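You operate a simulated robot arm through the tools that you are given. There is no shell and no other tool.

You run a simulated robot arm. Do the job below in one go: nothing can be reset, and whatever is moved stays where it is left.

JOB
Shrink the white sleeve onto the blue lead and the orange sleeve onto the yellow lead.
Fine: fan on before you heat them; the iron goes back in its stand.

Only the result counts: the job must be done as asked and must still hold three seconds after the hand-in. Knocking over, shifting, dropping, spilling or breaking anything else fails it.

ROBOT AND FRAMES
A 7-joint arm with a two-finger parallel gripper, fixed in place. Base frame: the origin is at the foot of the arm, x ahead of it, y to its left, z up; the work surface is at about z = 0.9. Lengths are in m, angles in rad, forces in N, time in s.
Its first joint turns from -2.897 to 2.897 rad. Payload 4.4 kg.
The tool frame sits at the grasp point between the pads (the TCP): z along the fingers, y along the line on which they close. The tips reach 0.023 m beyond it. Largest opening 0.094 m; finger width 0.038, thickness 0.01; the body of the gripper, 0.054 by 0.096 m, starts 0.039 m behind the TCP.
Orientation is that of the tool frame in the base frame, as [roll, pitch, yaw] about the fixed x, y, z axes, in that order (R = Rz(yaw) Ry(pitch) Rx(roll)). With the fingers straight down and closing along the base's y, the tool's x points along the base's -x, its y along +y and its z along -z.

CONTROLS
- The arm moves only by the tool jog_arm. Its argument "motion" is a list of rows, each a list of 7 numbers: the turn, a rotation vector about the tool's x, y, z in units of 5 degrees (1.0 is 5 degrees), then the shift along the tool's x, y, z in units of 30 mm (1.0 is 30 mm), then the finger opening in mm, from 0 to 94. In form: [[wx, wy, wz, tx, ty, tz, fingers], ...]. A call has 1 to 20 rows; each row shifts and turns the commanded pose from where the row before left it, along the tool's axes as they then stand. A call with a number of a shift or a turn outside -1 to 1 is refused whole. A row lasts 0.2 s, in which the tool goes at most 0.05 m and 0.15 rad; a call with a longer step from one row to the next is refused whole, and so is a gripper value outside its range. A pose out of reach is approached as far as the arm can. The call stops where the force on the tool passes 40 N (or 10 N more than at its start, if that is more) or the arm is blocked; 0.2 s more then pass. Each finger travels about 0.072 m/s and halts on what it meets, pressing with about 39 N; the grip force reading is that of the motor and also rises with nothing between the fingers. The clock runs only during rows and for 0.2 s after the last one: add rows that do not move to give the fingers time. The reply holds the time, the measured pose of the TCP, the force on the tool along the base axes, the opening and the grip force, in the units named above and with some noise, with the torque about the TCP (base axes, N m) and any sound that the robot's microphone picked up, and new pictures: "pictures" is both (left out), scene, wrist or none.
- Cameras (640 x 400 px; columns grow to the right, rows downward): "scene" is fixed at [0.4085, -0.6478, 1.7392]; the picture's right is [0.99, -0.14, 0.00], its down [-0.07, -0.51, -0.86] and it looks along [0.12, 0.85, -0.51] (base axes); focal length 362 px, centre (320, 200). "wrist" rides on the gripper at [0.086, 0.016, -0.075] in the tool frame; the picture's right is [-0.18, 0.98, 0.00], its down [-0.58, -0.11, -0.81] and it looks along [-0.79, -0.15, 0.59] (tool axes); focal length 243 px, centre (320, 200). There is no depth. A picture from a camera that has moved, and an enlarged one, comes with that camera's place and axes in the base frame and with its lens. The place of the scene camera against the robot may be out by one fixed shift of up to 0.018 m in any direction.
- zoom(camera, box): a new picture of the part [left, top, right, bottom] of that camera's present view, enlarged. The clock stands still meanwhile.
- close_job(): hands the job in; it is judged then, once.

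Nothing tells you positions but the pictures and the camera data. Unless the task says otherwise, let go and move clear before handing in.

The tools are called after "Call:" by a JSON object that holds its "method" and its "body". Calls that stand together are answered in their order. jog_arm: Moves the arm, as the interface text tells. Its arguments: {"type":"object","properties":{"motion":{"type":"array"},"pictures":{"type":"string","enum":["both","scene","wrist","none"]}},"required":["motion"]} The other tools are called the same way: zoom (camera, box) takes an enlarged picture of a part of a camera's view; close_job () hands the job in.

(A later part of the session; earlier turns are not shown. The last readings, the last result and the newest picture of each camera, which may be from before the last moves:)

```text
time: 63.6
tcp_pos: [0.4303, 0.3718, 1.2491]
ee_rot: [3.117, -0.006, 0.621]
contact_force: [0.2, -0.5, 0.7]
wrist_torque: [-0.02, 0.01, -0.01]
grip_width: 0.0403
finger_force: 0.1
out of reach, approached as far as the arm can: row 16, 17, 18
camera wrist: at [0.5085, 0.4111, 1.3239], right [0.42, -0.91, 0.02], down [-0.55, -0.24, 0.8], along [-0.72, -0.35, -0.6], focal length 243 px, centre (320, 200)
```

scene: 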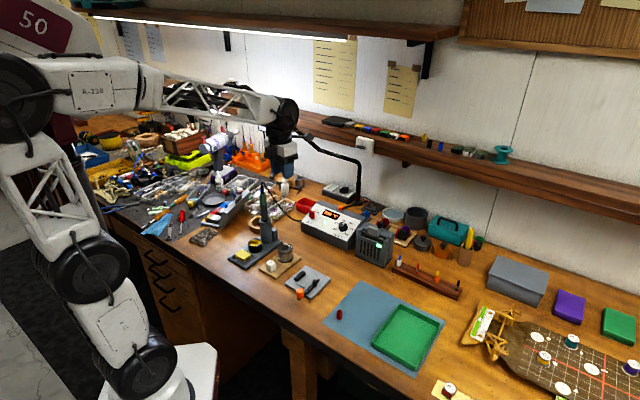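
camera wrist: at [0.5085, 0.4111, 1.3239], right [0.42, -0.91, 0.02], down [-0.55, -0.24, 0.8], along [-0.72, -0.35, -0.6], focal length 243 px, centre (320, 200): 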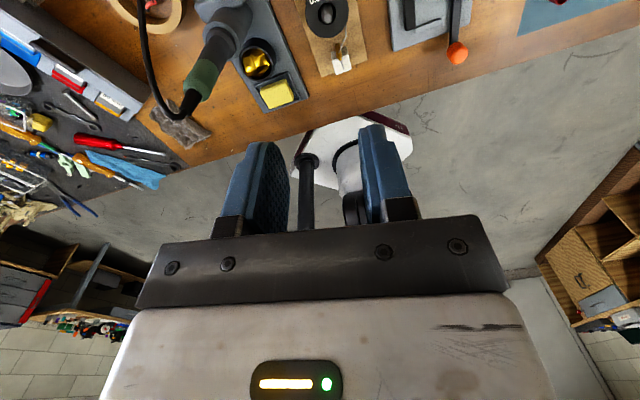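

The wrist's turn limit is reached here, so camera-up isn't possible. I'll instead swing back to camera-inward (yaw ≈ −130°), then tilt the hand outward 60° to grip the upright handle.

Call:
{"method": "jog_arm", "body": {"motion": [[0, 0, 1, 0, 0, 0, 40], [0, 0, 1, 0, 0, 0, 40], [0, 0, 1, 0, 0, 0, 40], [0, 0, 1, 0, 0, 0, 40], [0, 0, 1, 0, 0, 0, 40], [0, 0, 1, 0, 0, 0, 40], [0, 0, 1, 0, 0, 0, 40], [0, 0, 1, 0, 0, 0, 40], [0, 0, 1, 0, 0, 0, 40], [0, 0, 1, 0, 0, 0, 40], [0, 0, 1, 0, 0, 0, 40], [0, 0, 1, 0, 0, 0, 40], [0, 0, 1, 0, 0, 0, 40], [0, 0, 1, 0, 0, 0, 40], [0, 0, 1, 0, 0, 0, 40], [0, 0, 1, 0, 0, 0, 40], [0, 0, 1, 0, 0, 0, 40], [0, 0, 1, 0, 0, 0, 40]], "pictures": "none"}}

Call:
{"method": "jog_arm", "body": {"motion": [[0, 0, 1, 0, 0, 0, 40], [0, 0, 1, 0, 0, 0, 40], [0, 0, 1, 0, 0, 0, 40], [0, 0, 1, 0, 0, 0, 40], [0, 0, 1, 0, 0, 0, 40], [0, 0, 1, 0, 0, 0, 40], [0, 0, 1, 0, 0, 0, 40], [0, 0, 1, 0, 0, 0, 40], [0, 0, 1, 0, 0, 0, 40], [0, 0, 1, 0, 0, 0, 40], [0, 0, 1, 0, 0, 0, 40], [0, 0, 1, 0, 0, 0, 40], [0, 0, 1, 0, 0, 0, 40], [0, 0, 1, 0, 0, 0, 40], [0, 0, 1, 0, 0, 0, 40], [0, 0, 0, 0, 0, 0, 40]]}}

```text
time: 67.4
tcp_pos: [0.4296, 0.3716, 1.2481]
ee_rot: [-3.136, -0.024, -0.949]
contact_force: [-0.6, 0.3, 0.3]
wrist_torque: [0.01, -0.03, -0.01]
grip_width: 0.0397
finger_force: 0.0
```

```text
time: 70.8
tcp_pos: [0.4292, 0.3721, 1.2477]
ee_rot: [-3.117, -0.002, -2.258]
contact_force: [0.9, 0.6, 0.0]
wrist_torque: [0.0, -0.02, -0.01]
grip_width: 0.0401
finger_force: 0.1
camera wrist: at [0.3611, 0.317, 1.3227], right [-0.64, 0.77, -0.02], down [0.44, 0.39, 0.81], along [0.63, 0.51, -0.59], focal length 243 px, centre (320, 200)
```

scene: 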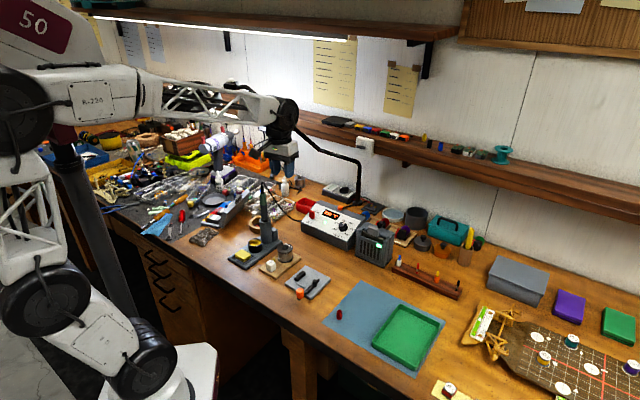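
wrist: 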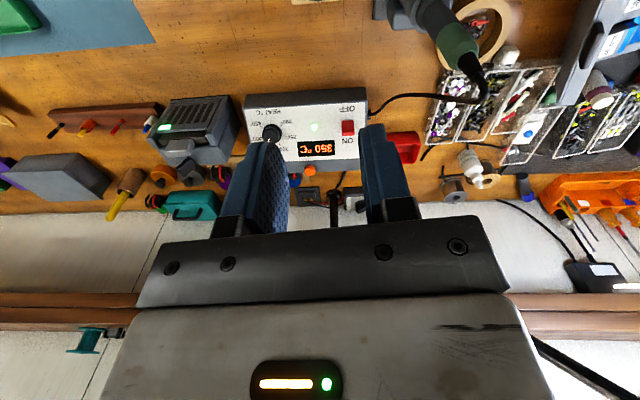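

The iron is now in the wrist view, upper right. I level the small roll error and zoom on it for its exact position.

Call:
{"method": "jog_arm", "body": {"motion": [[-0.28, 0, 0, 0, 0, 0, 40], [0, 0, 0, 0, 0, 0, 40]], "pictures": "none"}}

Call:
{"method": "zoom", "body": {"camera": "wrist", "box": [360, 0, 560, 130]}}

```text
time: 71.4
tcp_pos: [0.4304, 0.3731, 1.2481]
ee_rot: [-3.141, -0.002, -2.256]
contact_force: [-0.8, 0.5, 0.5]
wrist_torque: [-0.02, -0.01, -0.01]
grip_width: 0.04
finger_force: 0.1
```

```text
3.08 times, centred on (460, 65) of wrist
camera zoom: at [0.3625, 0.316, 1.3231], right [-0.64, 0.77, 0.0], down [0.45, 0.38, 0.81], along [0.62, 0.52, -0.59], focal length 746 px, centre (-111, 615)
```

zoom: 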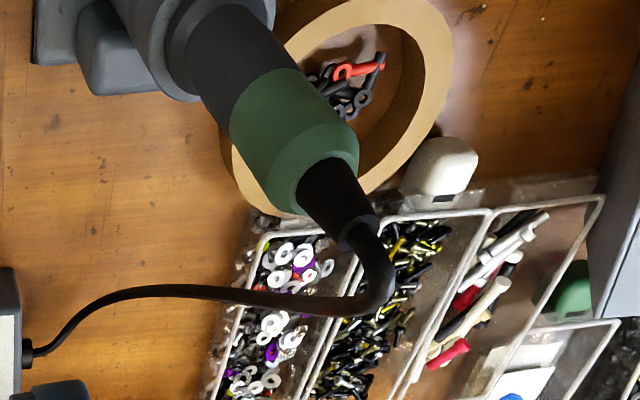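

Iron axis is around (0.360, 0.447), upright, with the handle from z≈1.01 to 1.12. I move to line up behind it, still high, and measure again.

Call:
{"method": "jog_arm", "body": {"motion": [[0, 0, 0, 0.583, 0.855, 0, 40], [0, 0, 0, 0.583, 0.855, 0, 40], [0, 0, 0, 0.583, 0.855, 0, 40], [0, 0, 0, 0.583, 0.855, 0, 40], [0, 0, 0, 0, 0, 0, 40]]}}

Call:
{"method": "zoom", "body": {"camera": "wrist", "box": [240, 0, 420, 150]}}

```text
time: 72.6
tcp_pos: [0.3065, 0.3827, 1.2483]
ee_rot: [3.141, -0.002, -2.256]
contact_force: [-0.2, -0.1, 0.0]
wrist_torque: [-0.03, 0.03, 0.01]
grip_width: 0.0399
finger_force: 0.1
camera wrist: at [0.2386, 0.3264, 1.3237], right [-0.64, 0.77, 0.0], down [0.45, 0.38, 0.81], along [0.62, 0.52, -0.59], focal length 243 px, centre (320, 200)
```

scene: 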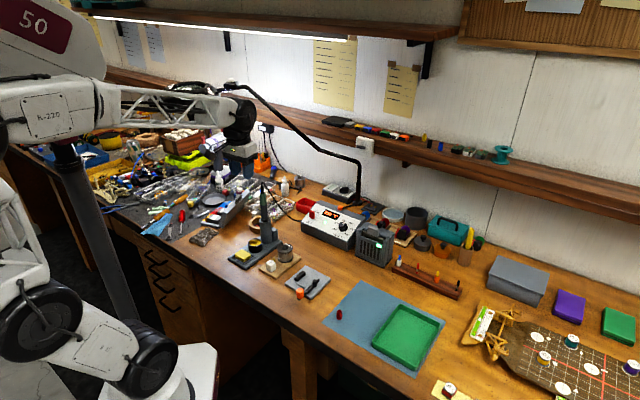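
wrist: 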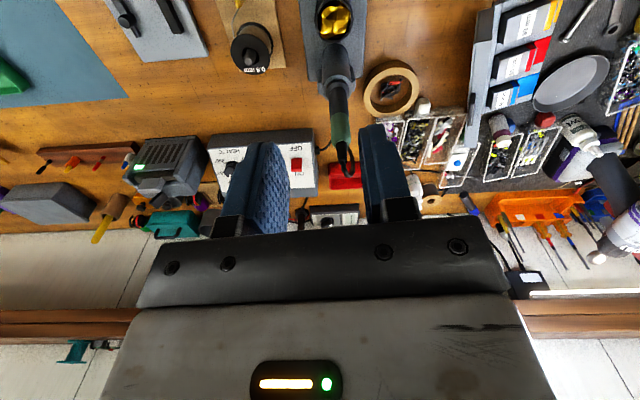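

```text
2.67 times, centred on (330, 75) of wrist
camera zoom: at [0.2386, 0.3264, 1.3237], right [-0.64, 0.77, 0.0], down [0.45, 0.38, 0.81], along [0.62, 0.52, -0.59], focal length 647 px, centre (293, 533)
```

zoom: 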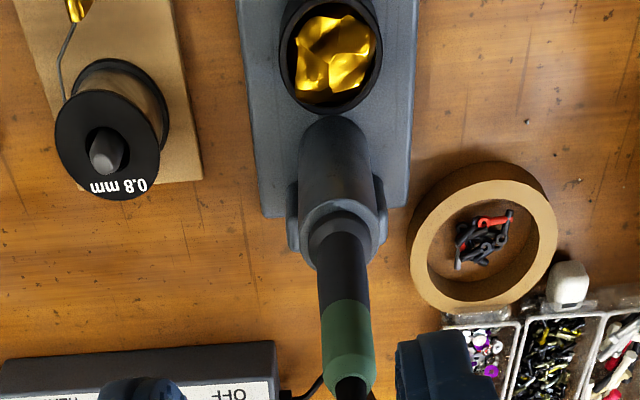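

Axis refined: about 88 mm ahead and 7 mm sideways of the tool, handle straight from z≈1.01 to 1.12. I tilt the hand 60° outward, then lower to z≈1.085 behind the handle.

Call:
{"method": "jog_arm", "body": {"motion": [[0, -1, 0, 0, 0.22, 0, 40], [0, -1, 0, 0, 0, 0, 40], [0, -1, 0, 0, 0, 0, 40], [0, -1, 0, 0, 0, 0, 40], [0, -1, 0, 0, 0, 0, 40], [0, -1, 0, 0, 0, 0, 40], [0, -1, 0, 0, 0, 0, 40], [0, -1, 0, 0, 0, 0, 40], [0, -1, 0, 0, 0, 0, 40], [0, -1, 0, 0, 0, 0, 40], [0, -1, 0, 0, 0, 0, 40], [0, -1, 0, 0, 0, 0, 40], [0, 0, 0, 0, 0, 0, 40]]}}

```text
time: 75.4
tcp_pos: [0.302, 0.3879, 1.2482]
ee_rot: [3.14, 1.046, -2.258]
contact_force: [-0.5, -1.0, -0.4]
wrist_torque: [0.02, -0.01, 0.02]
grip_width: 0.04
finger_force: 0.0
camera wrist: at [0.2201, 0.3141, 1.2112], right [-0.7, 0.69, 0.16], down [-0.17, -0.38, 0.91], along [0.69, 0.61, 0.39], focal length 243 px, centre (320, 200)
```

scene: 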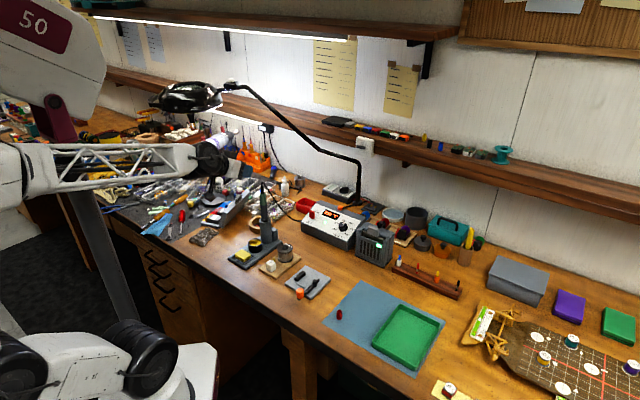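
wrist: 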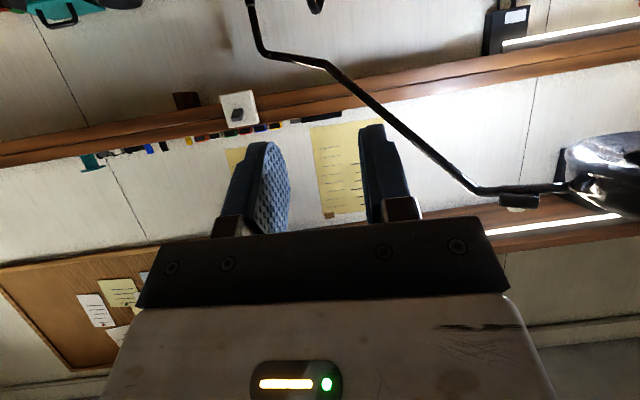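

The tilt was reached. Now lowering behind the iron to grasp height.

Call:
{"method": "jog_arm", "body": {"motion": [[0, 0, 0, 0.784, 0, 0.453, 40], [0, 0, 0, 0.784, 0, 0.453, 40], [0, 0, 0, 0.784, 0, 0.453, 40], [0, 0, 0, 0.784, 0, 0.453, 40], [0, 0, 0, 0.784, 0, 0.453, 40], [0, 0, 0, 0.784, 0, 0.453, 40], [0, 0, 0, 0, 0, 0, 40]]}}

Call:
{"method": "zoom", "body": {"camera": "scene", "box": [190, 140, 310, 270]}}

Call:
{"method": "zoom", "body": {"camera": "wrist", "box": [200, 0, 440, 240]}}

```text
time: 77.0
tcp_pos: [0.3004, 0.3869, 1.0858]
ee_rot: [-3.141, 1.044, -2.258]
contact_force: [0.6, 0.4, -0.2]
wrist_torque: [-0.04, -0.02, -0.04]
grip_width: 0.0398
finger_force: 0.0
camera wrist: at [0.2199, 0.3135, 1.0485], right [-0.7, 0.69, 0.16], down [-0.17, -0.38, 0.91], along [0.69, 0.61, 0.39], focal length 243 px, centre (320, 200)
```

scene: 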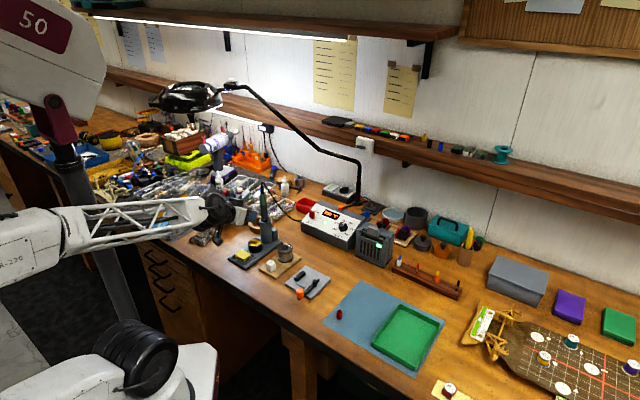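
wrist: 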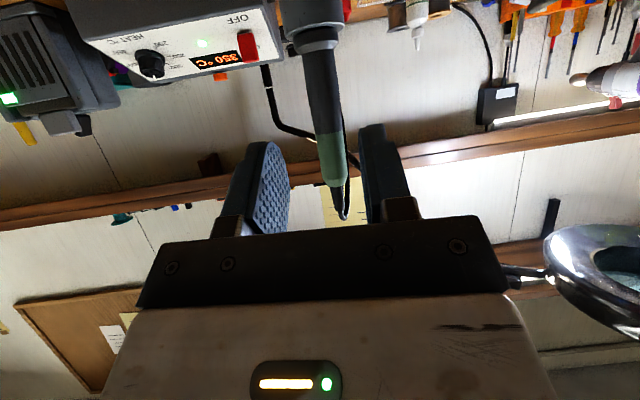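

```text
3.08 times, centred on (250, 205) of scene
camera zoom: at [0.4085, -0.6478, 1.7392], right [0.99, -0.14, 0.0], down [-0.07, -0.51, -0.86], along [0.12, 0.85, -0.51], focal length 1114 px, centre (535, 185)
```

zoom: 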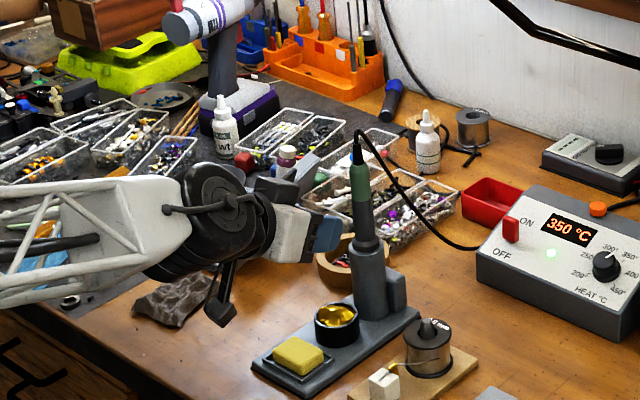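

```text
1.67 times, centred on (320, 120) of wrist
camera zoom: at [0.2199, 0.3135, 1.0485], right [-0.7, 0.69, 0.16], down [-0.17, -0.38, 0.91], along [0.69, 0.61, 0.39], focal length 404 px, centre (320, 333)
```

zoom: 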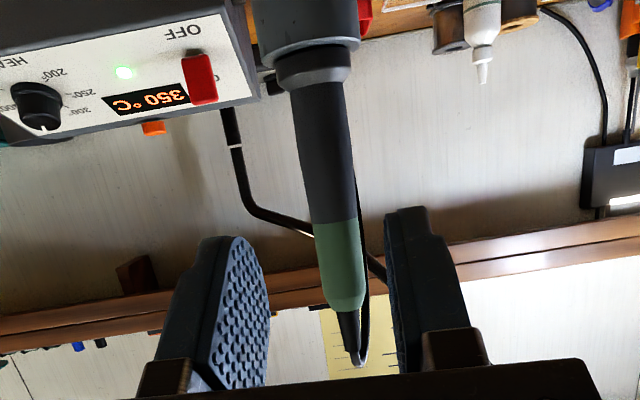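

Handle is centred between the open fingers. Advancing horizontally 87 mm onto it.

Call:
{"method": "jog_arm", "body": {"motion": [[0, 0, 0, -0.289, 0, 0.5, 40], [0, 0, 0, -0.289, 0, 0.5, 40], [0, 0, 0, -0.289, 0, 0.5, 40], [0, 0, 0, -0.289, 0, 0.5, 40], [0, 0, 0, -0.289, 0, 0.5, 40], [0, 0, 0, 0, 0, 0, 40]]}}

Call:
{"method": "zoom", "body": {"camera": "scene", "box": [210, 150, 310, 260]}}

Call:
{"method": "zoom", "body": {"camera": "wrist", "box": [200, 0, 440, 240]}}

```text
time: 78.4
tcp_pos: [0.3566, 0.4565, 1.0863]
ee_rot: [-3.14, 1.045, -2.256]
contact_force: [0.6, -0.6, -0.1]
wrist_torque: [0.0, -0.01, -0.03]
grip_width: 0.0401
finger_force: 0.0
camera wrist: at [0.2748, 0.3813, 1.0486], right [-0.7, 0.69, 0.16], down [-0.17, -0.38, 0.91], along [0.69, 0.61, 0.39], focal length 243 px, centre (320, 200)
```

scene: 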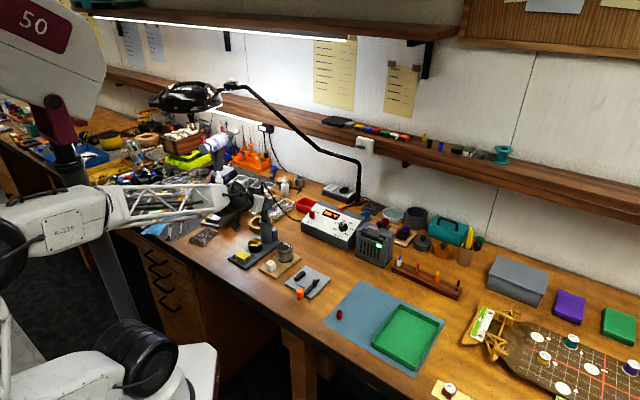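
wrist: 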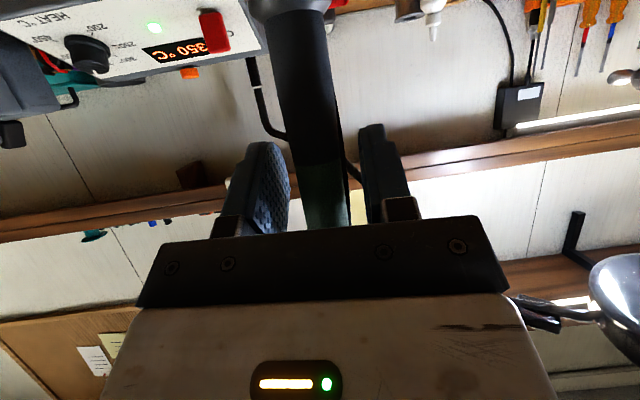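

```text
3.64 times, centred on (260, 205) of scene
camera zoom: at [0.4085, -0.6478, 1.7392], right [0.99, -0.14, 0.0], down [-0.07, -0.51, -0.86], along [0.12, 0.85, -0.51], focal length 1317 px, centre (538, 182)
```

zoom: 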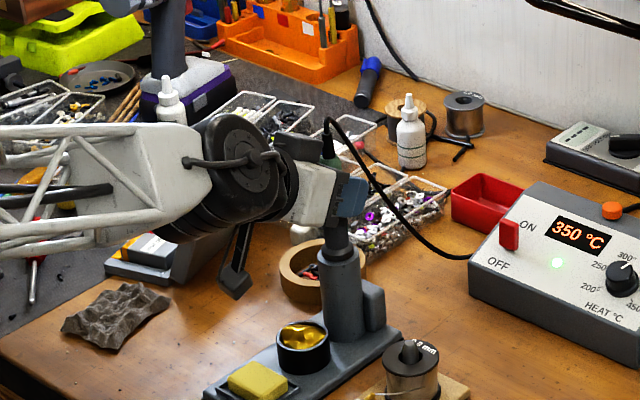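

```text
1.67 times, centred on (320, 120) of wrist
camera zoom: at [0.2748, 0.3813, 1.0486], right [-0.7, 0.69, 0.16], down [-0.17, -0.38, 0.91], along [0.69, 0.61, 0.39], focal length 404 px, centre (320, 333)
```

zoom: 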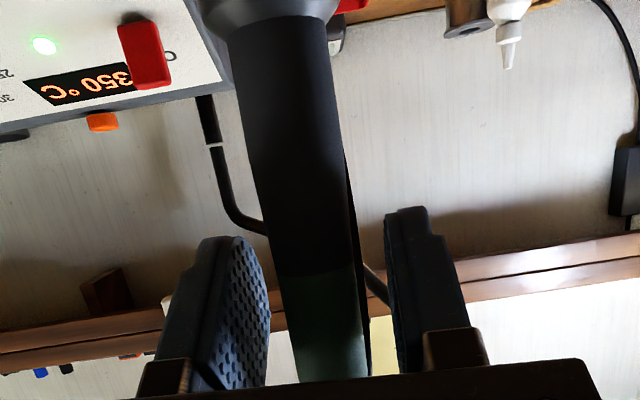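

The handle lies between the pads. Closing firmly on it.

Call:
{"method": "jog_arm", "body": {"motion": [[0, 0, 0, 0, 0, 0, 30], [0, 0, 0, 0, 0, 0, 24], [0, 0, 0, 0, 0, 0, 18], [0, 0, 0, 0, 0, 0, 12], [0, 0, 0, 0, 0, 0, 8], [0, 0, 0, 0, 0, 0, 8]], "pictures": "wrist"}}

```text
time: 79.8
tcp_pos: [0.3561, 0.4545, 1.0856]
ee_rot: [3.141, 1.046, -2.257]
contact_force: [-0.4, 0.0, -1.0]
wrist_torque: [0.04, 0.05, -0.02]
grip_width: 0.0224
finger_force: 38.5
camera wrist: at [0.2747, 0.3812, 1.0486], right [-0.7, 0.69, 0.16], down [-0.17, -0.38, 0.91], along [0.69, 0.61, 0.39], focal length 243 px, centre (320, 200)
```

wrist: 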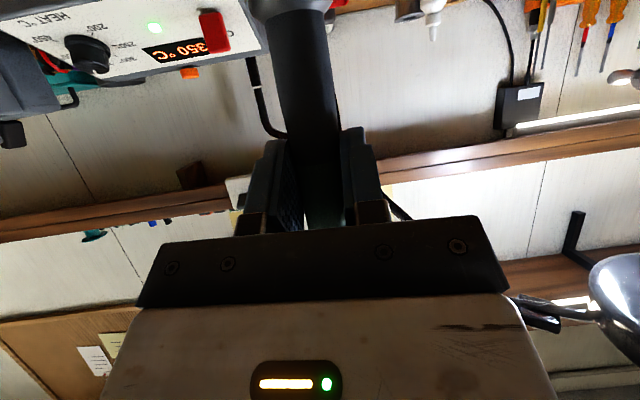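

Gripped firmly at 22 mm. Lifting straight up out of the stand.

Call:
{"method": "jog_arm", "body": {"motion": [[0, 0, 0, -0.26, 0, -0.15, 8], [0, 0, 0, -0.433, 0, -0.25, 8], [0, 0, 0, -0.433, 0, -0.25, 8], [0, 0, 0, -0.433, 0, -0.25, 8], [0, 0, 0, -0.433, 0, -0.25, 8], [0, 0, 0, -0.433, 0, -0.25, 8], [0, 0, 0, -0.433, 0, -0.25, 8], [0, 0, 0, -0.433, 0, -0.25, 8], [0, 0, 0, 0, 0, 0, 8]]}}

Call:
{"method": "zoom", "body": {"camera": "scene", "box": [210, 130, 310, 260]}}

```text
time: 81.8
tcp_pos: [0.3556, 0.4543, 1.1999]
ee_rot: [-3.14, 1.046, -2.256]
contact_force: [0.3, 0.3, -1.1]
wrist_torque: [-0.02, 0.02, 0.02]
grip_width: 0.0224
finger_force: 39.2
camera wrist: at [0.275, 0.3815, 1.1625], right [-0.7, 0.69, 0.16], down [-0.17, -0.38, 0.91], along [0.69, 0.61, 0.39], focal length 243 px, centre (320, 200)
```

scene: 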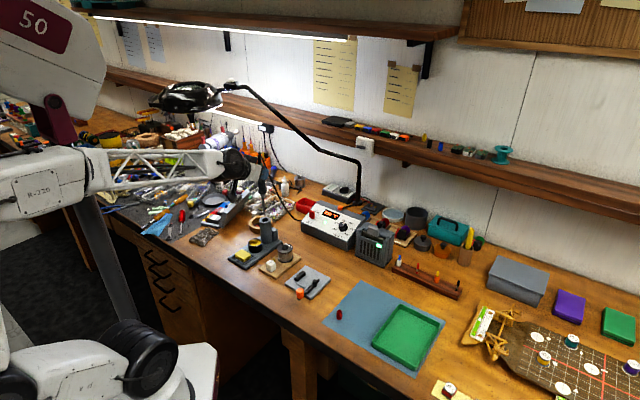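
wrist: 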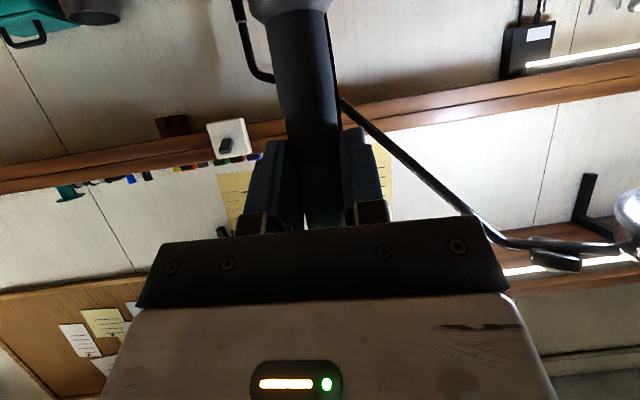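

```text
3.08 times, centred on (260, 195) of scene
camera zoom: at [0.4085, -0.6478, 1.7392], right [0.99, -0.14, 0.0], down [-0.07, -0.51, -0.86], along [0.12, 0.85, -0.51], focal length 1114 px, centre (505, 215)
```

zoom: 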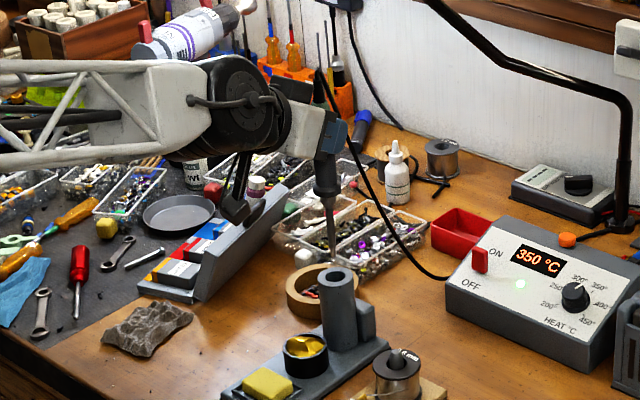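

The iron is out: tip ~0.174 m below the tool point. I raise it further and carry it across in front of the rack at a safe height (tip ≈ 1.09).

Call:
{"method": "jog_arm", "body": {"motion": [[0, 0, 0, -0.673, 0, -0.389, 8], [0, 0, 0, -0.673, 0, -0.389, 8], [0, 0, 0, -0.673, 0, -0.389, 8], [0, 0, 0, 0, 0, 0, 8]], "pictures": "none"}}

Call:
{"method": "jog_arm", "body": {"motion": [[0, 0, 0, -0.0606, -0.935, 0.105, 8], [0, 0, 0, -0.0606, -0.935, 0.105, 8], [0, 0, 0, -0.0606, -0.935, 0.105, 8], [0, 0, 0, -0.0606, -0.935, 0.105, 8], [0, 0, 0, -0.0606, -0.935, 0.105, 8], [0, 0, 0, -0.0606, -0.935, 0.105, 8], [0, 0, 0, -0.0606, -0.935, 0.105, 8], [0, 0, 0, -0.0606, -0.935, 0.105, 8], [0, 0, 0, -0.0606, -0.935, 0.105, 8]], "pictures": "scene"}}

```text
time: 82.8
tcp_pos: [0.3562, 0.4548, 1.2698]
ee_rot: [-3.14, 1.045, -2.256]
contact_force: [0.0, 0.2, -0.6]
wrist_torque: [0.02, -0.03, -0.03]
grip_width: 0.0224
finger_force: 38.8
```

```text
time: 84.8
tcp_pos: [0.5732, 0.3195, 1.2689]
ee_rot: [-3.141, 1.045, -2.255]
contact_force: [0.6, -0.1, -0.8]
wrist_torque: [0.01, 0.02, -0.04]
grip_width: 0.022
finger_force: 38.7
```

scene: 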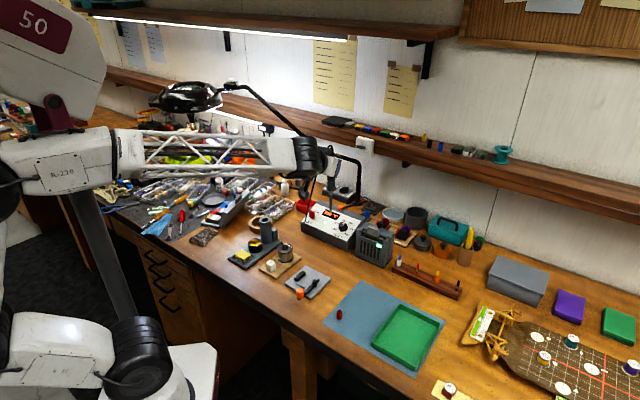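

Carrying goes well. Continuing the traverse.

Call:
{"method": "jog_arm", "body": {"motion": [[0, 0, 0, -0.0606, -0.935, 0.105, 8], [0, 0, 0, -0.0606, -0.935, 0.105, 8], [0, 0, 0, -0.0606, -0.935, 0.105, 8], [0, 0, 0, -0.0606, -0.935, 0.105, 8], [0, 0, 0, -0.0606, -0.935, 0.105, 8], [0, 0, 0, -0.0606, -0.935, 0.105, 8], [0, 0, 0, -0.0606, -0.935, 0.105, 8], [0, 0, 0, -0.0606, -0.935, 0.105, 8], [0, 0, 0, 0, 0, 0, 8]], "pictures": "scene"}}

Call:
{"method": "zoom", "body": {"camera": "scene", "box": [330, 130, 470, 290]}}

```text
time: 86.8
tcp_pos: [0.7645, 0.1993, 1.2689]
ee_rot: [-3.141, 1.048, -2.257]
contact_force: [-0.2, -0.6, -0.3]
wrist_torque: [0.0, -0.02, 0.01]
grip_width: 0.0222
finger_force: 38.9
```

scene: 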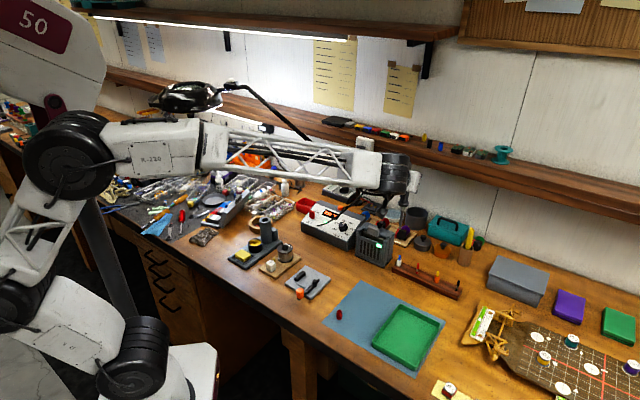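

```text
2.50 times, centred on (400, 210) of scene
camera zoom: at [0.4085, -0.6478, 1.7392], right [0.99, -0.14, 0.0], down [-0.07, -0.51, -0.86], along [0.12, 0.85, -0.51], focal length 905 px, centre (120, 175)
```

zoom: 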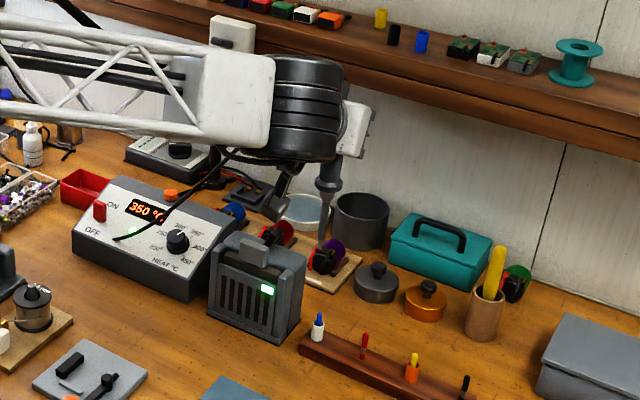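

The iron hangs in front of the rack. I zoom to pin down the tip's position.

Call:
{"method": "zoom", "body": {"camera": "scene", "box": [430, 190, 480, 250]}}

Call:
{"method": "zoom", "body": {"camera": "scene", "box": [375, 190, 425, 270]}}

```text
6.67 times, centred on (455, 220) of scene
camera zoom: at [0.4085, -0.6478, 1.7392], right [0.99, -0.14, 0.0], down [-0.07, -0.51, -0.86], along [0.12, 0.85, -0.51], focal length 2414 px, centre (-580, 67)
```

zoom: 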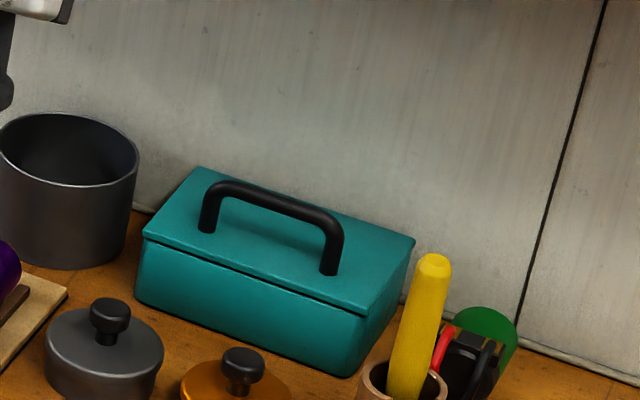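

```text
5.00 times, centred on (400, 230) of scene
camera zoom: at [0.4085, -0.6478, 1.7392], right [0.99, -0.14, 0.0], down [-0.07, -0.51, -0.86], along [0.12, 0.85, -0.51], focal length 1811 px, centre (-80, 50)
```

zoom: 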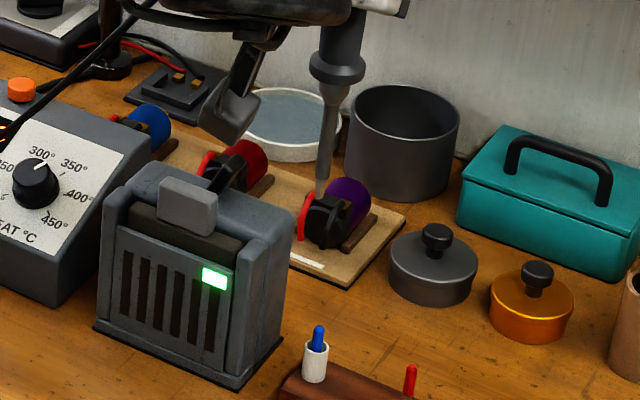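

I zoom tighter on the iron's tip to see where it really ends.

Call:
{"method": "zoom", "body": {"camera": "scene", "box": [385, 205, 415, 245]}}

```text
10.00 times, centred on (400, 225) of scene
camera zoom: at [0.4085, -0.6478, 1.7392], right [0.99, -0.14, 0.0], down [-0.07, -0.51, -0.86], along [0.12, 0.85, -0.51], focal length 3621 px, centre (-480, -50)
```

zoom: 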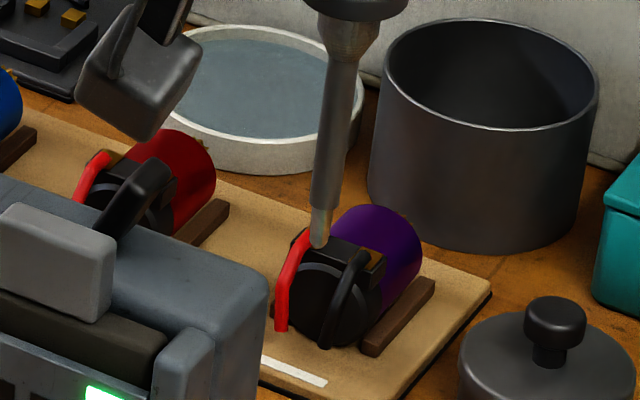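

The tip is ~0.161 m below the tool point. I lower vertically here, 6 cm in front of the blue lead, to bring the tip to about sleeve height.

Call:
{"method": "jog_arm", "body": {"motion": [[0, 0, 0, 0.794, 0, 0.458, 8], [0, 0, 0, 0.794, 0, 0.458, 8], [0, 0, 0, 0.794, 0, 0.458, 8], [0, 0, 0, 0.794, 0, 0.458, 8], [0, 0, 0, 0.794, 0, 0.458, 8], [0, 0, 0, 0.5, 0, 0.29, 8], [0, 0, 0, 0, 0, 0, 8]], "pictures": "scene"}}

Call:
{"method": "zoom", "body": {"camera": "scene", "box": [380, 225, 440, 285]}}

```text
time: 88.4
tcp_pos: [0.7648, 0.1987, 1.1159]
ee_rot: [-3.138, 1.045, -2.257]
contact_force: [-0.5, -1.3, -2.0]
wrist_torque: [-0.02, -0.03, -0.01]
grip_width: 0.0222
finger_force: 38.9
```

scene: 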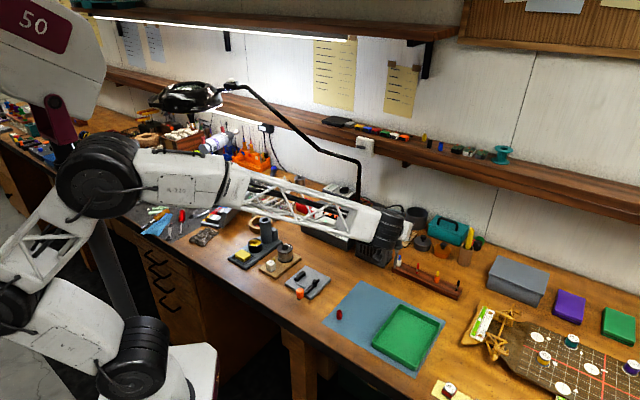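

```text
6.67 times, centred on (410, 255) of scene
camera zoom: at [0.4085, -0.6478, 1.7392], right [0.99, -0.14, 0.0], down [-0.07, -0.51, -0.86], along [0.12, 0.85, -0.51], focal length 2414 px, centre (-280, -167)
```

zoom: 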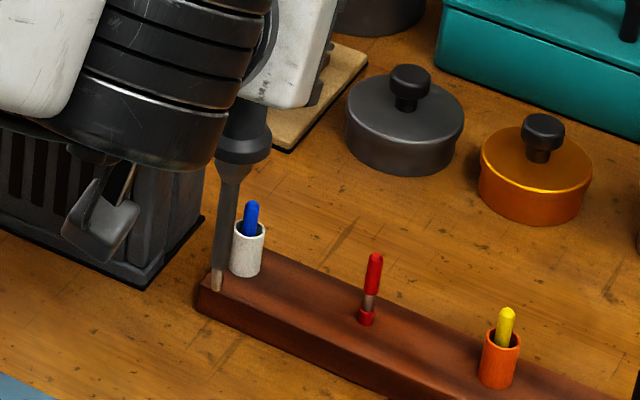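

Tip is at z≈0.955 and 6 cm short of the white sleeve. I lower 2 cm more and advance 40 mm toward it.

Call:
{"method": "jog_arm", "body": {"motion": [[0, 0, 0, 0.577, 0, 0.333, 8], [0, 0, 0, -0.1667, 0, 0.2887, 8], [0, 0, 0, -0.1667, 0, 0.2887, 8], [0, 0, 0, -0.1667, 0, 0.2887, 8], [0, 0, 0, -0.1667, 0, 0.2887, 8], [0, 0, 0, 0, 0, 0, 8]], "pictures": "scene"}}

Call:
{"method": "zoom", "body": {"camera": "scene", "box": [385, 235, 425, 275]}}

```text
time: 89.8
tcp_pos: [0.7902, 0.2303, 1.0954]
ee_rot: [-3.141, 1.046, -2.257]
contact_force: [0.1, -0.4, -0.5]
wrist_torque: [0.02, -0.03, -0.02]
grip_width: 0.0223
finger_force: 38.9
```

scene: 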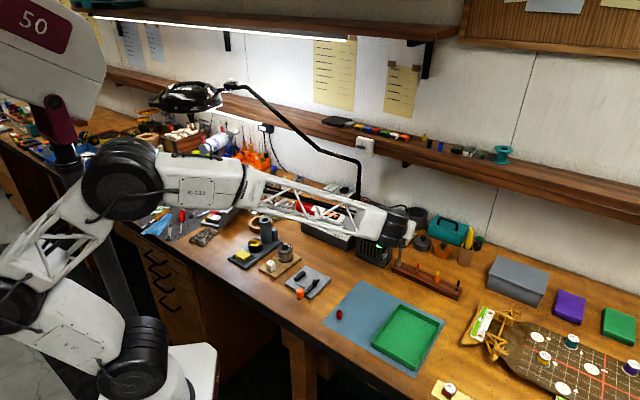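

```text
10.00 times, centred on (405, 255) of scene
camera zoom: at [0.4085, -0.6478, 1.7392], right [0.99, -0.14, 0.0], down [-0.07, -0.51, -0.86], along [0.12, 0.85, -0.51], focal length 3621 px, centre (-530, -350)
```

zoom: 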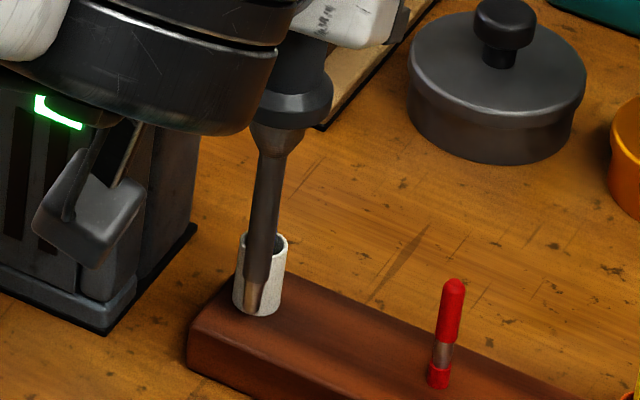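

Tip now stands just in front of the white sleeve with a small gap. I'll creep 5 mm closer and hold a moment, watching for shrinkage.

Call:
{"method": "jog_arm", "body": {"motion": [[0, 0, 0, -0.0833, 0, 0.1443, 8], [0, 0, 0, 0, 0, 0, 8], [0, 0, 0, 0, 0, 0, 8], [0, 0, 0, 0, 0, 0, 8], [0, 0, 0, 0, 0, 0, 8]], "pictures": "none"}}

Call:
{"method": "zoom", "body": {"camera": "scene", "box": [385, 235, 425, 275]}}

```text
time: 91.0
tcp_pos: [0.7935, 0.2346, 1.0954]
ee_rot: [3.141, 1.047, -2.257]
contact_force: [-0.5, 0.9, -1.5]
wrist_torque: [0.02, 0.02, -0.03]
grip_width: 0.0221
finger_force: 39.4
```

```text
10.00 times, centred on (405, 255) of scene
camera zoom: at [0.4085, -0.6478, 1.7392], right [0.99, -0.14, 0.0], down [-0.07, -0.51, -0.86], along [0.12, 0.85, -0.51], focal length 3621 px, centre (-530, -350)
```

zoom: 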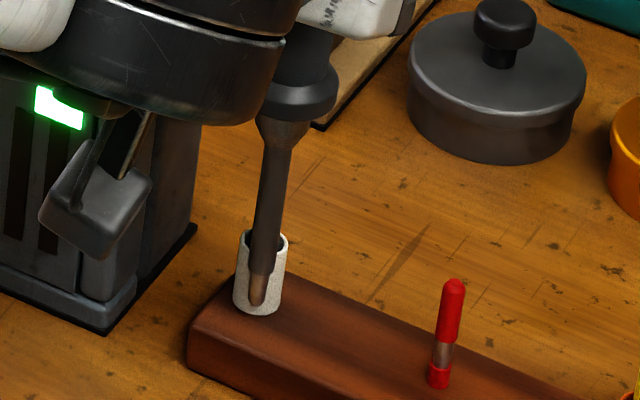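

No shrinkage yet. Moving closer in 3 mm steps until the tip meets the sleeve.

Call:
{"method": "jog_arm", "body": {"motion": [[0, 0, 0, -0.05, 0, 0.0866, 8], [0, 0, 0, 0, 0, 0, 8], [0, 0, 0, 0, 0, 0, 8]], "pictures": "none"}}

Call:
{"method": "zoom", "body": {"camera": "scene", "box": [390, 240, 420, 270]}}

Call:
{"method": "jog_arm", "body": {"motion": [[0, 0, 0, -0.05, 0, 0.0866, 8], [0, 0, 0, 0, 0, 0, 8], [0, 0, 0, 0, 0, 0, 8]], "pictures": "none"}}

Call:
{"method": "zoom", "body": {"camera": "scene", "box": [390, 240, 420, 270]}}

```text
time: 91.8
tcp_pos: [0.7961, 0.2355, 1.0949]
ee_rot: [3.14, 1.045, -2.257]
contact_force: [-1.9, -7.8, -1.2]
wrist_torque: [-1.14, 0.33, -0.02]
grip_width: 0.022
finger_force: 39.0
```

```text
13.33 times, centred on (405, 255) of scene
camera zoom: at [0.4085, -0.6478, 1.7392], right [0.99, -0.14, 0.0], down [-0.07, -0.51, -0.86], along [0.12, 0.85, -0.51], focal length 4828 px, centre (-813, -533)
```

zoom: 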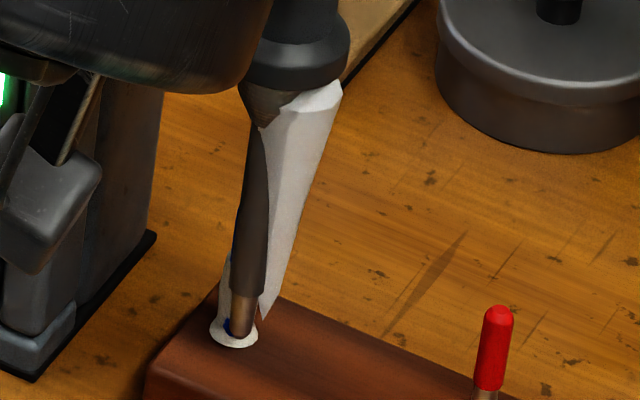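

```text
time: 92.6
tcp_pos: [0.7957, 0.2392, 1.0949]
ee_rot: [-3.14, 1.044, -2.257]
contact_force: [-0.5, -6.3, -1.0]
wrist_torque: [-1.01, 0.2, -0.05]
grip_width: 0.0224
finger_force: 38.6
```

```text
13.33 times, centred on (405, 255) of scene
camera zoom: at [0.4085, -0.6478, 1.7392], right [0.99, -0.14, 0.0], down [-0.07, -0.51, -0.86], along [0.12, 0.85, -0.51], focal length 4828 px, centre (-813, -533)
```

zoom: 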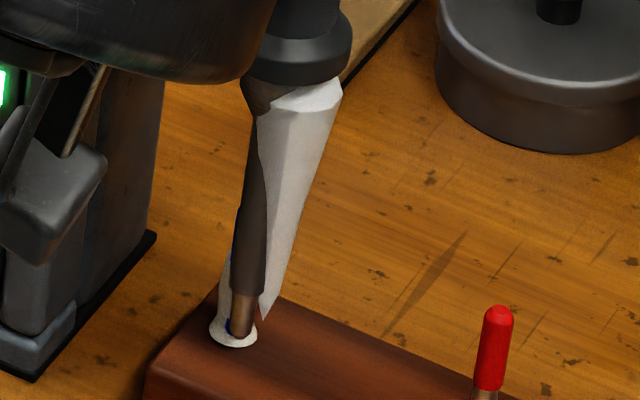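

The sleeve reacted and part of it is distorted around the iron. I back the iron off the way it came and look.

Call:
{"method": "jog_arm", "body": {"motion": [[0, 0, 0, 0.1, 0, -0.173, 8], [0, 0, 0, 0.1, 0, -0.173, 8], [0, 0, 0, 0, 0, 0, 8]], "pictures": "none"}}

Call:
{"method": "zoom", "body": {"camera": "scene", "box": [390, 240, 420, 270]}}

```text
time: 93.4
tcp_pos: [0.7885, 0.2304, 1.0938]
ee_rot: [-3.141, 1.047, -2.255]
contact_force: [0.0, 0.5, -1.3]
wrist_torque: [0.0, -0.02, 0.02]
grip_width: 0.0224
finger_force: 39.1
```

```text
13.33 times, centred on (405, 255) of scene
camera zoom: at [0.4085, -0.6478, 1.7392], right [0.99, -0.14, 0.0], down [-0.07, -0.51, -0.86], along [0.12, 0.85, -0.51], focal length 4828 px, centre (-813, -533)
```

zoom: 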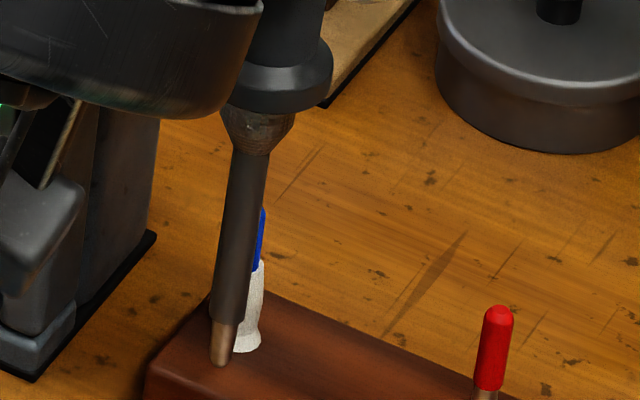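

It recovered: the white sleeve now looks shrunk snugly on the lead. I withdraw more to see it clearly.

Call:
{"method": "jog_arm", "body": {"motion": [[0, 0, 0, 0.25, 0, -0.433, 8], [0, 0, 0, 0.25, 0, -0.433, 8], [0, 0, 0, 0.25, 0, -0.433, 8], [0, 0, 0, 0, 0, 0, 8]], "pictures": "scene"}}

Call:
{"method": "zoom", "body": {"camera": "scene", "box": [390, 240, 420, 270]}}

Call:
{"method": "zoom", "body": {"camera": "scene", "box": [380, 230, 470, 300]}}

```text
time: 94.4
tcp_pos: [0.7601, 0.1936, 1.0946]
ee_rot: [-3.14, 1.047, -2.257]
contact_force: [-0.2, 0.9, 0.1]
wrist_torque: [-0.01, 0.01, -0.02]
grip_width: 0.0222
finger_force: 38.9
```

scene: 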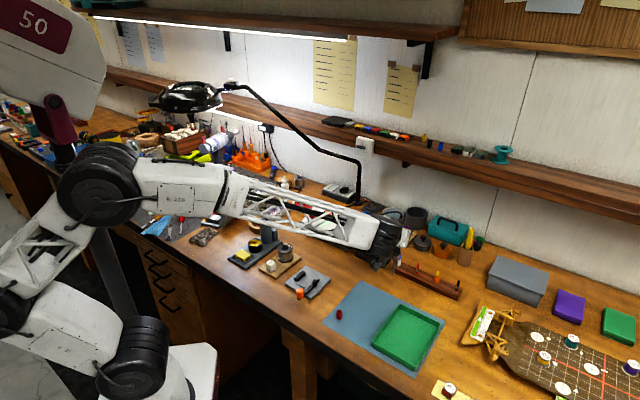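

```text
13.33 times, centred on (405, 255) of scene
camera zoom: at [0.4085, -0.6478, 1.7392], right [0.99, -0.14, 0.0], down [-0.07, -0.51, -0.86], along [0.12, 0.85, -0.51], focal length 4828 px, centre (-813, -533)
```

zoom: 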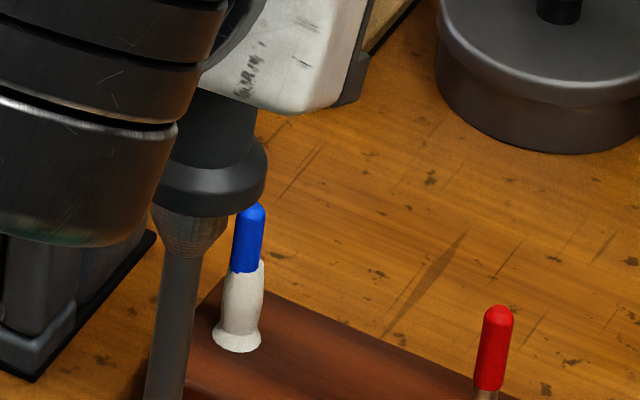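

```text
5.71 times, centred on (425, 265) of scene
camera zoom: at [0.4085, -0.6478, 1.7392], right [0.99, -0.14, 0.0], down [-0.07, -0.51, -0.86], along [0.12, 0.85, -0.51], focal length 2069 px, centre (-280, -171)
```

zoom: 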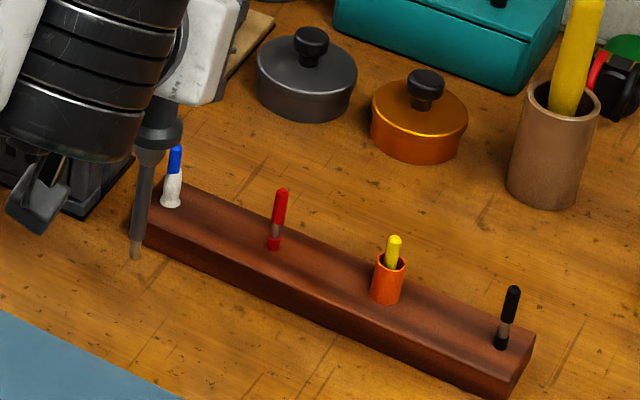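

White sleeve has shrunk on the blue lead, but its foot still flares. I'll lower the tip 6 mm and warm the lower end, stopping just short of contact.

Call:
{"method": "jog_arm", "body": {"motion": [[0, 0, 0, 0.173, 0, 0.1, 8], [0, 0, 0, -0.228, 0, 0.3955, 8], [0, 0, 0, -0.228, 0, 0.3955, 8], [0, 0, 0, -0.228, 0, 0.3955, 8], [0, 0, 0, -0.228, 0, 0.3955, 8], [0, 0, 0, 0, 0, 0, 8], [0, 0, 0, 0, 0, 0, 8]], "pictures": "none"}}

Call:
{"method": "zoom", "body": {"camera": "scene", "box": [390, 240, 420, 270]}}

```text
time: 96.0
tcp_pos: [0.794, 0.2374, 1.0883]
ee_rot: [-3.141, 1.045, -2.257]
contact_force: [-1.2, -0.1, -0.6]
wrist_torque: [-0.02, -0.02, 0.02]
grip_width: 0.0222
finger_force: 38.7
```

```text
13.33 times, centred on (405, 255) of scene
camera zoom: at [0.4085, -0.6478, 1.7392], right [0.99, -0.14, 0.0], down [-0.07, -0.51, -0.86], along [0.12, 0.85, -0.51], focal length 4828 px, centre (-813, -533)
```

zoom: 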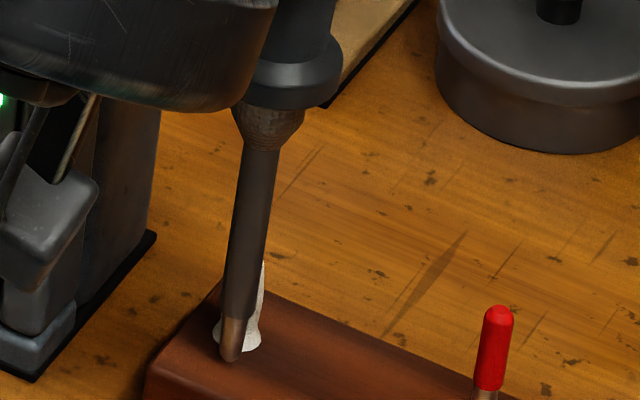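

Near the foot with no contact force. Hold briefly, then edge in 1.5 mm.

Call:
{"method": "jog_arm", "body": {"motion": [[0, 0, 0, -0.025, 0, 0.0433, 8], [0, 0, 0, 0, 0, 0, 8], [0, 0, 0, 0, 0, 0, 8], [0, 0, 0, 0, 0, 0, 8]], "pictures": "none"}}

Call:
{"method": "zoom", "body": {"camera": "scene", "box": [390, 240, 420, 270]}}

```text
time: 97.0
tcp_pos: [0.7955, 0.2381, 1.0879]
ee_rot: [-3.141, 1.044, -2.256]
contact_force: [-0.2, -1.8, -1.5]
wrist_torque: [-0.18, 0.06, 0.01]
grip_width: 0.0221
finger_force: 39.0
```

```text
13.33 times, centred on (405, 255) of scene
camera zoom: at [0.4085, -0.6478, 1.7392], right [0.99, -0.14, 0.0], down [-0.07, -0.51, -0.86], along [0.12, 0.85, -0.51], focal length 4828 px, centre (-813, -533)
```

zoom: 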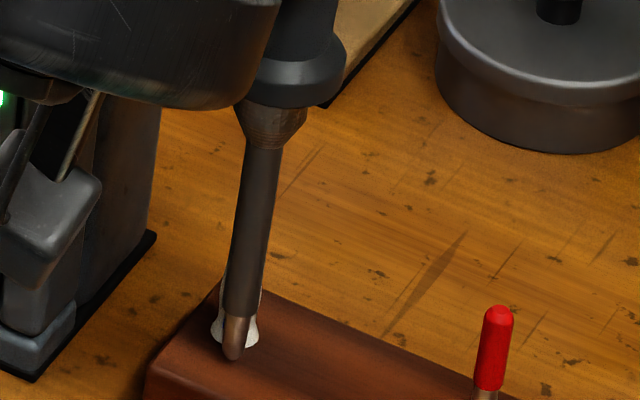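

Light touch on the foot. A short hold, then back off and inspect.

Call:
{"method": "jog_arm", "body": {"motion": [[0, 0, 0, 0, 0, 0, 8], [0, 0, 0, 0, 0, 0, 8], [0, 0, 0, 0.228, 0, -0.3955, 8], [0, 0, 0, 0.228, 0, -0.3955, 8], [0, 0, 0, 0.228, 0, -0.3955, 8], [0, 0, 0, 0.228, 0, -0.3955, 8], [0, 0, 0, 0, 0, 0, 8]], "pictures": "none"}}

Call:
{"method": "zoom", "body": {"camera": "scene", "box": [390, 240, 420, 270]}}

```text
time: 98.6
tcp_pos: [0.7616, 0.1961, 1.0888]
ee_rot: [-3.141, 1.046, -2.258]
contact_force: [0.0, -0.8, -0.7]
wrist_torque: [-0.03, 0.02, 0.01]
grip_width: 0.0221
finger_force: 38.7
```

```text
13.33 times, centred on (405, 255) of scene
camera zoom: at [0.4085, -0.6478, 1.7392], right [0.99, -0.14, 0.0], down [-0.07, -0.51, -0.86], along [0.12, 0.85, -0.51], focal length 4828 px, centre (-813, -533)
```

zoom: 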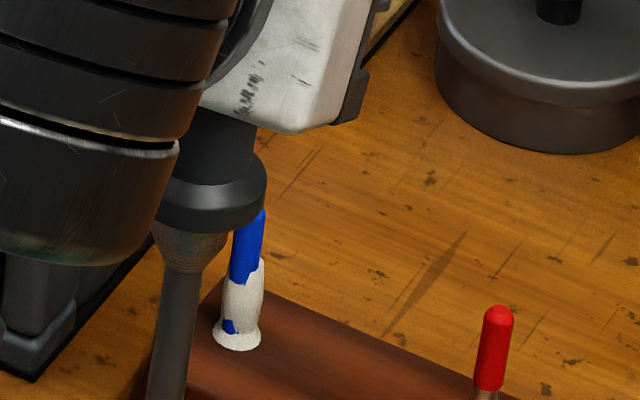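

White sleeve is snug on the blue lead. Now across to the orange sleeve on the yellow lead, same height, stopping ~2 cm short.

Call:
{"method": "jog_arm", "body": {"motion": [[0, 0, 0, -0.054, -0.866, 0.093, 8], [0, 0, 0, -0.054, -0.866, 0.093, 8], [0, 0, 0, -0.054, -0.866, 0.093, 8], [0, 0, 0, -0.054, -0.866, 0.093, 8], [0, 0, 0, -0.054, -0.866, 0.093, 8], [0, 0, 0, 0, 0, 0, 8]], "pictures": "scene"}}

Call:
{"method": "zoom", "body": {"camera": "scene", "box": [390, 235, 470, 300]}}

Call:
{"method": "zoom", "body": {"camera": "scene", "box": [392, 245, 412, 267]}}

```text
time: 100.0
tcp_pos: [0.8725, 0.1253, 1.0897]
ee_rot: [-3.139, 1.046, -2.256]
contact_force: [0.2, -0.6, -0.1]
wrist_torque: [-0.02, 0.03, -0.05]
grip_width: 0.0219
finger_force: 38.7
```

scene: 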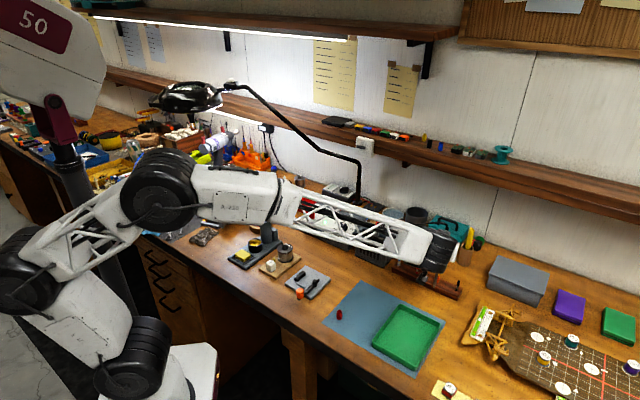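

```text
6.15 times, centred on (430, 268) of scene
camera zoom: at [0.4085, -0.6478, 1.7392], right [0.99, -0.14, 0.0], down [-0.07, -0.51, -0.86], along [0.12, 0.85, -0.51], focal length 2228 px, centre (-357, -215)
```

zoom: 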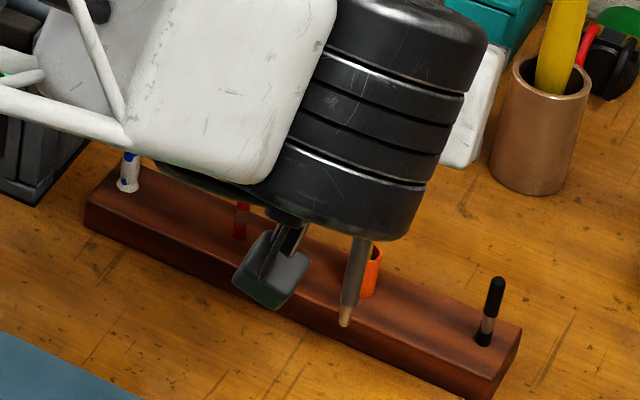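

```text
16.00 times, centred on (402, 256) of scene
camera zoom: at [0.4085, -0.6478, 1.7392], right [0.99, -0.14, 0.0], down [-0.07, -0.51, -0.86], along [0.12, 0.85, -0.51], focal length 5794 px, centre (-992, -696)
```

zoom: 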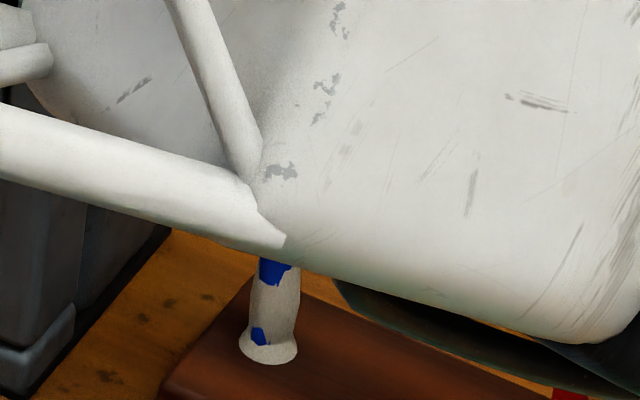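

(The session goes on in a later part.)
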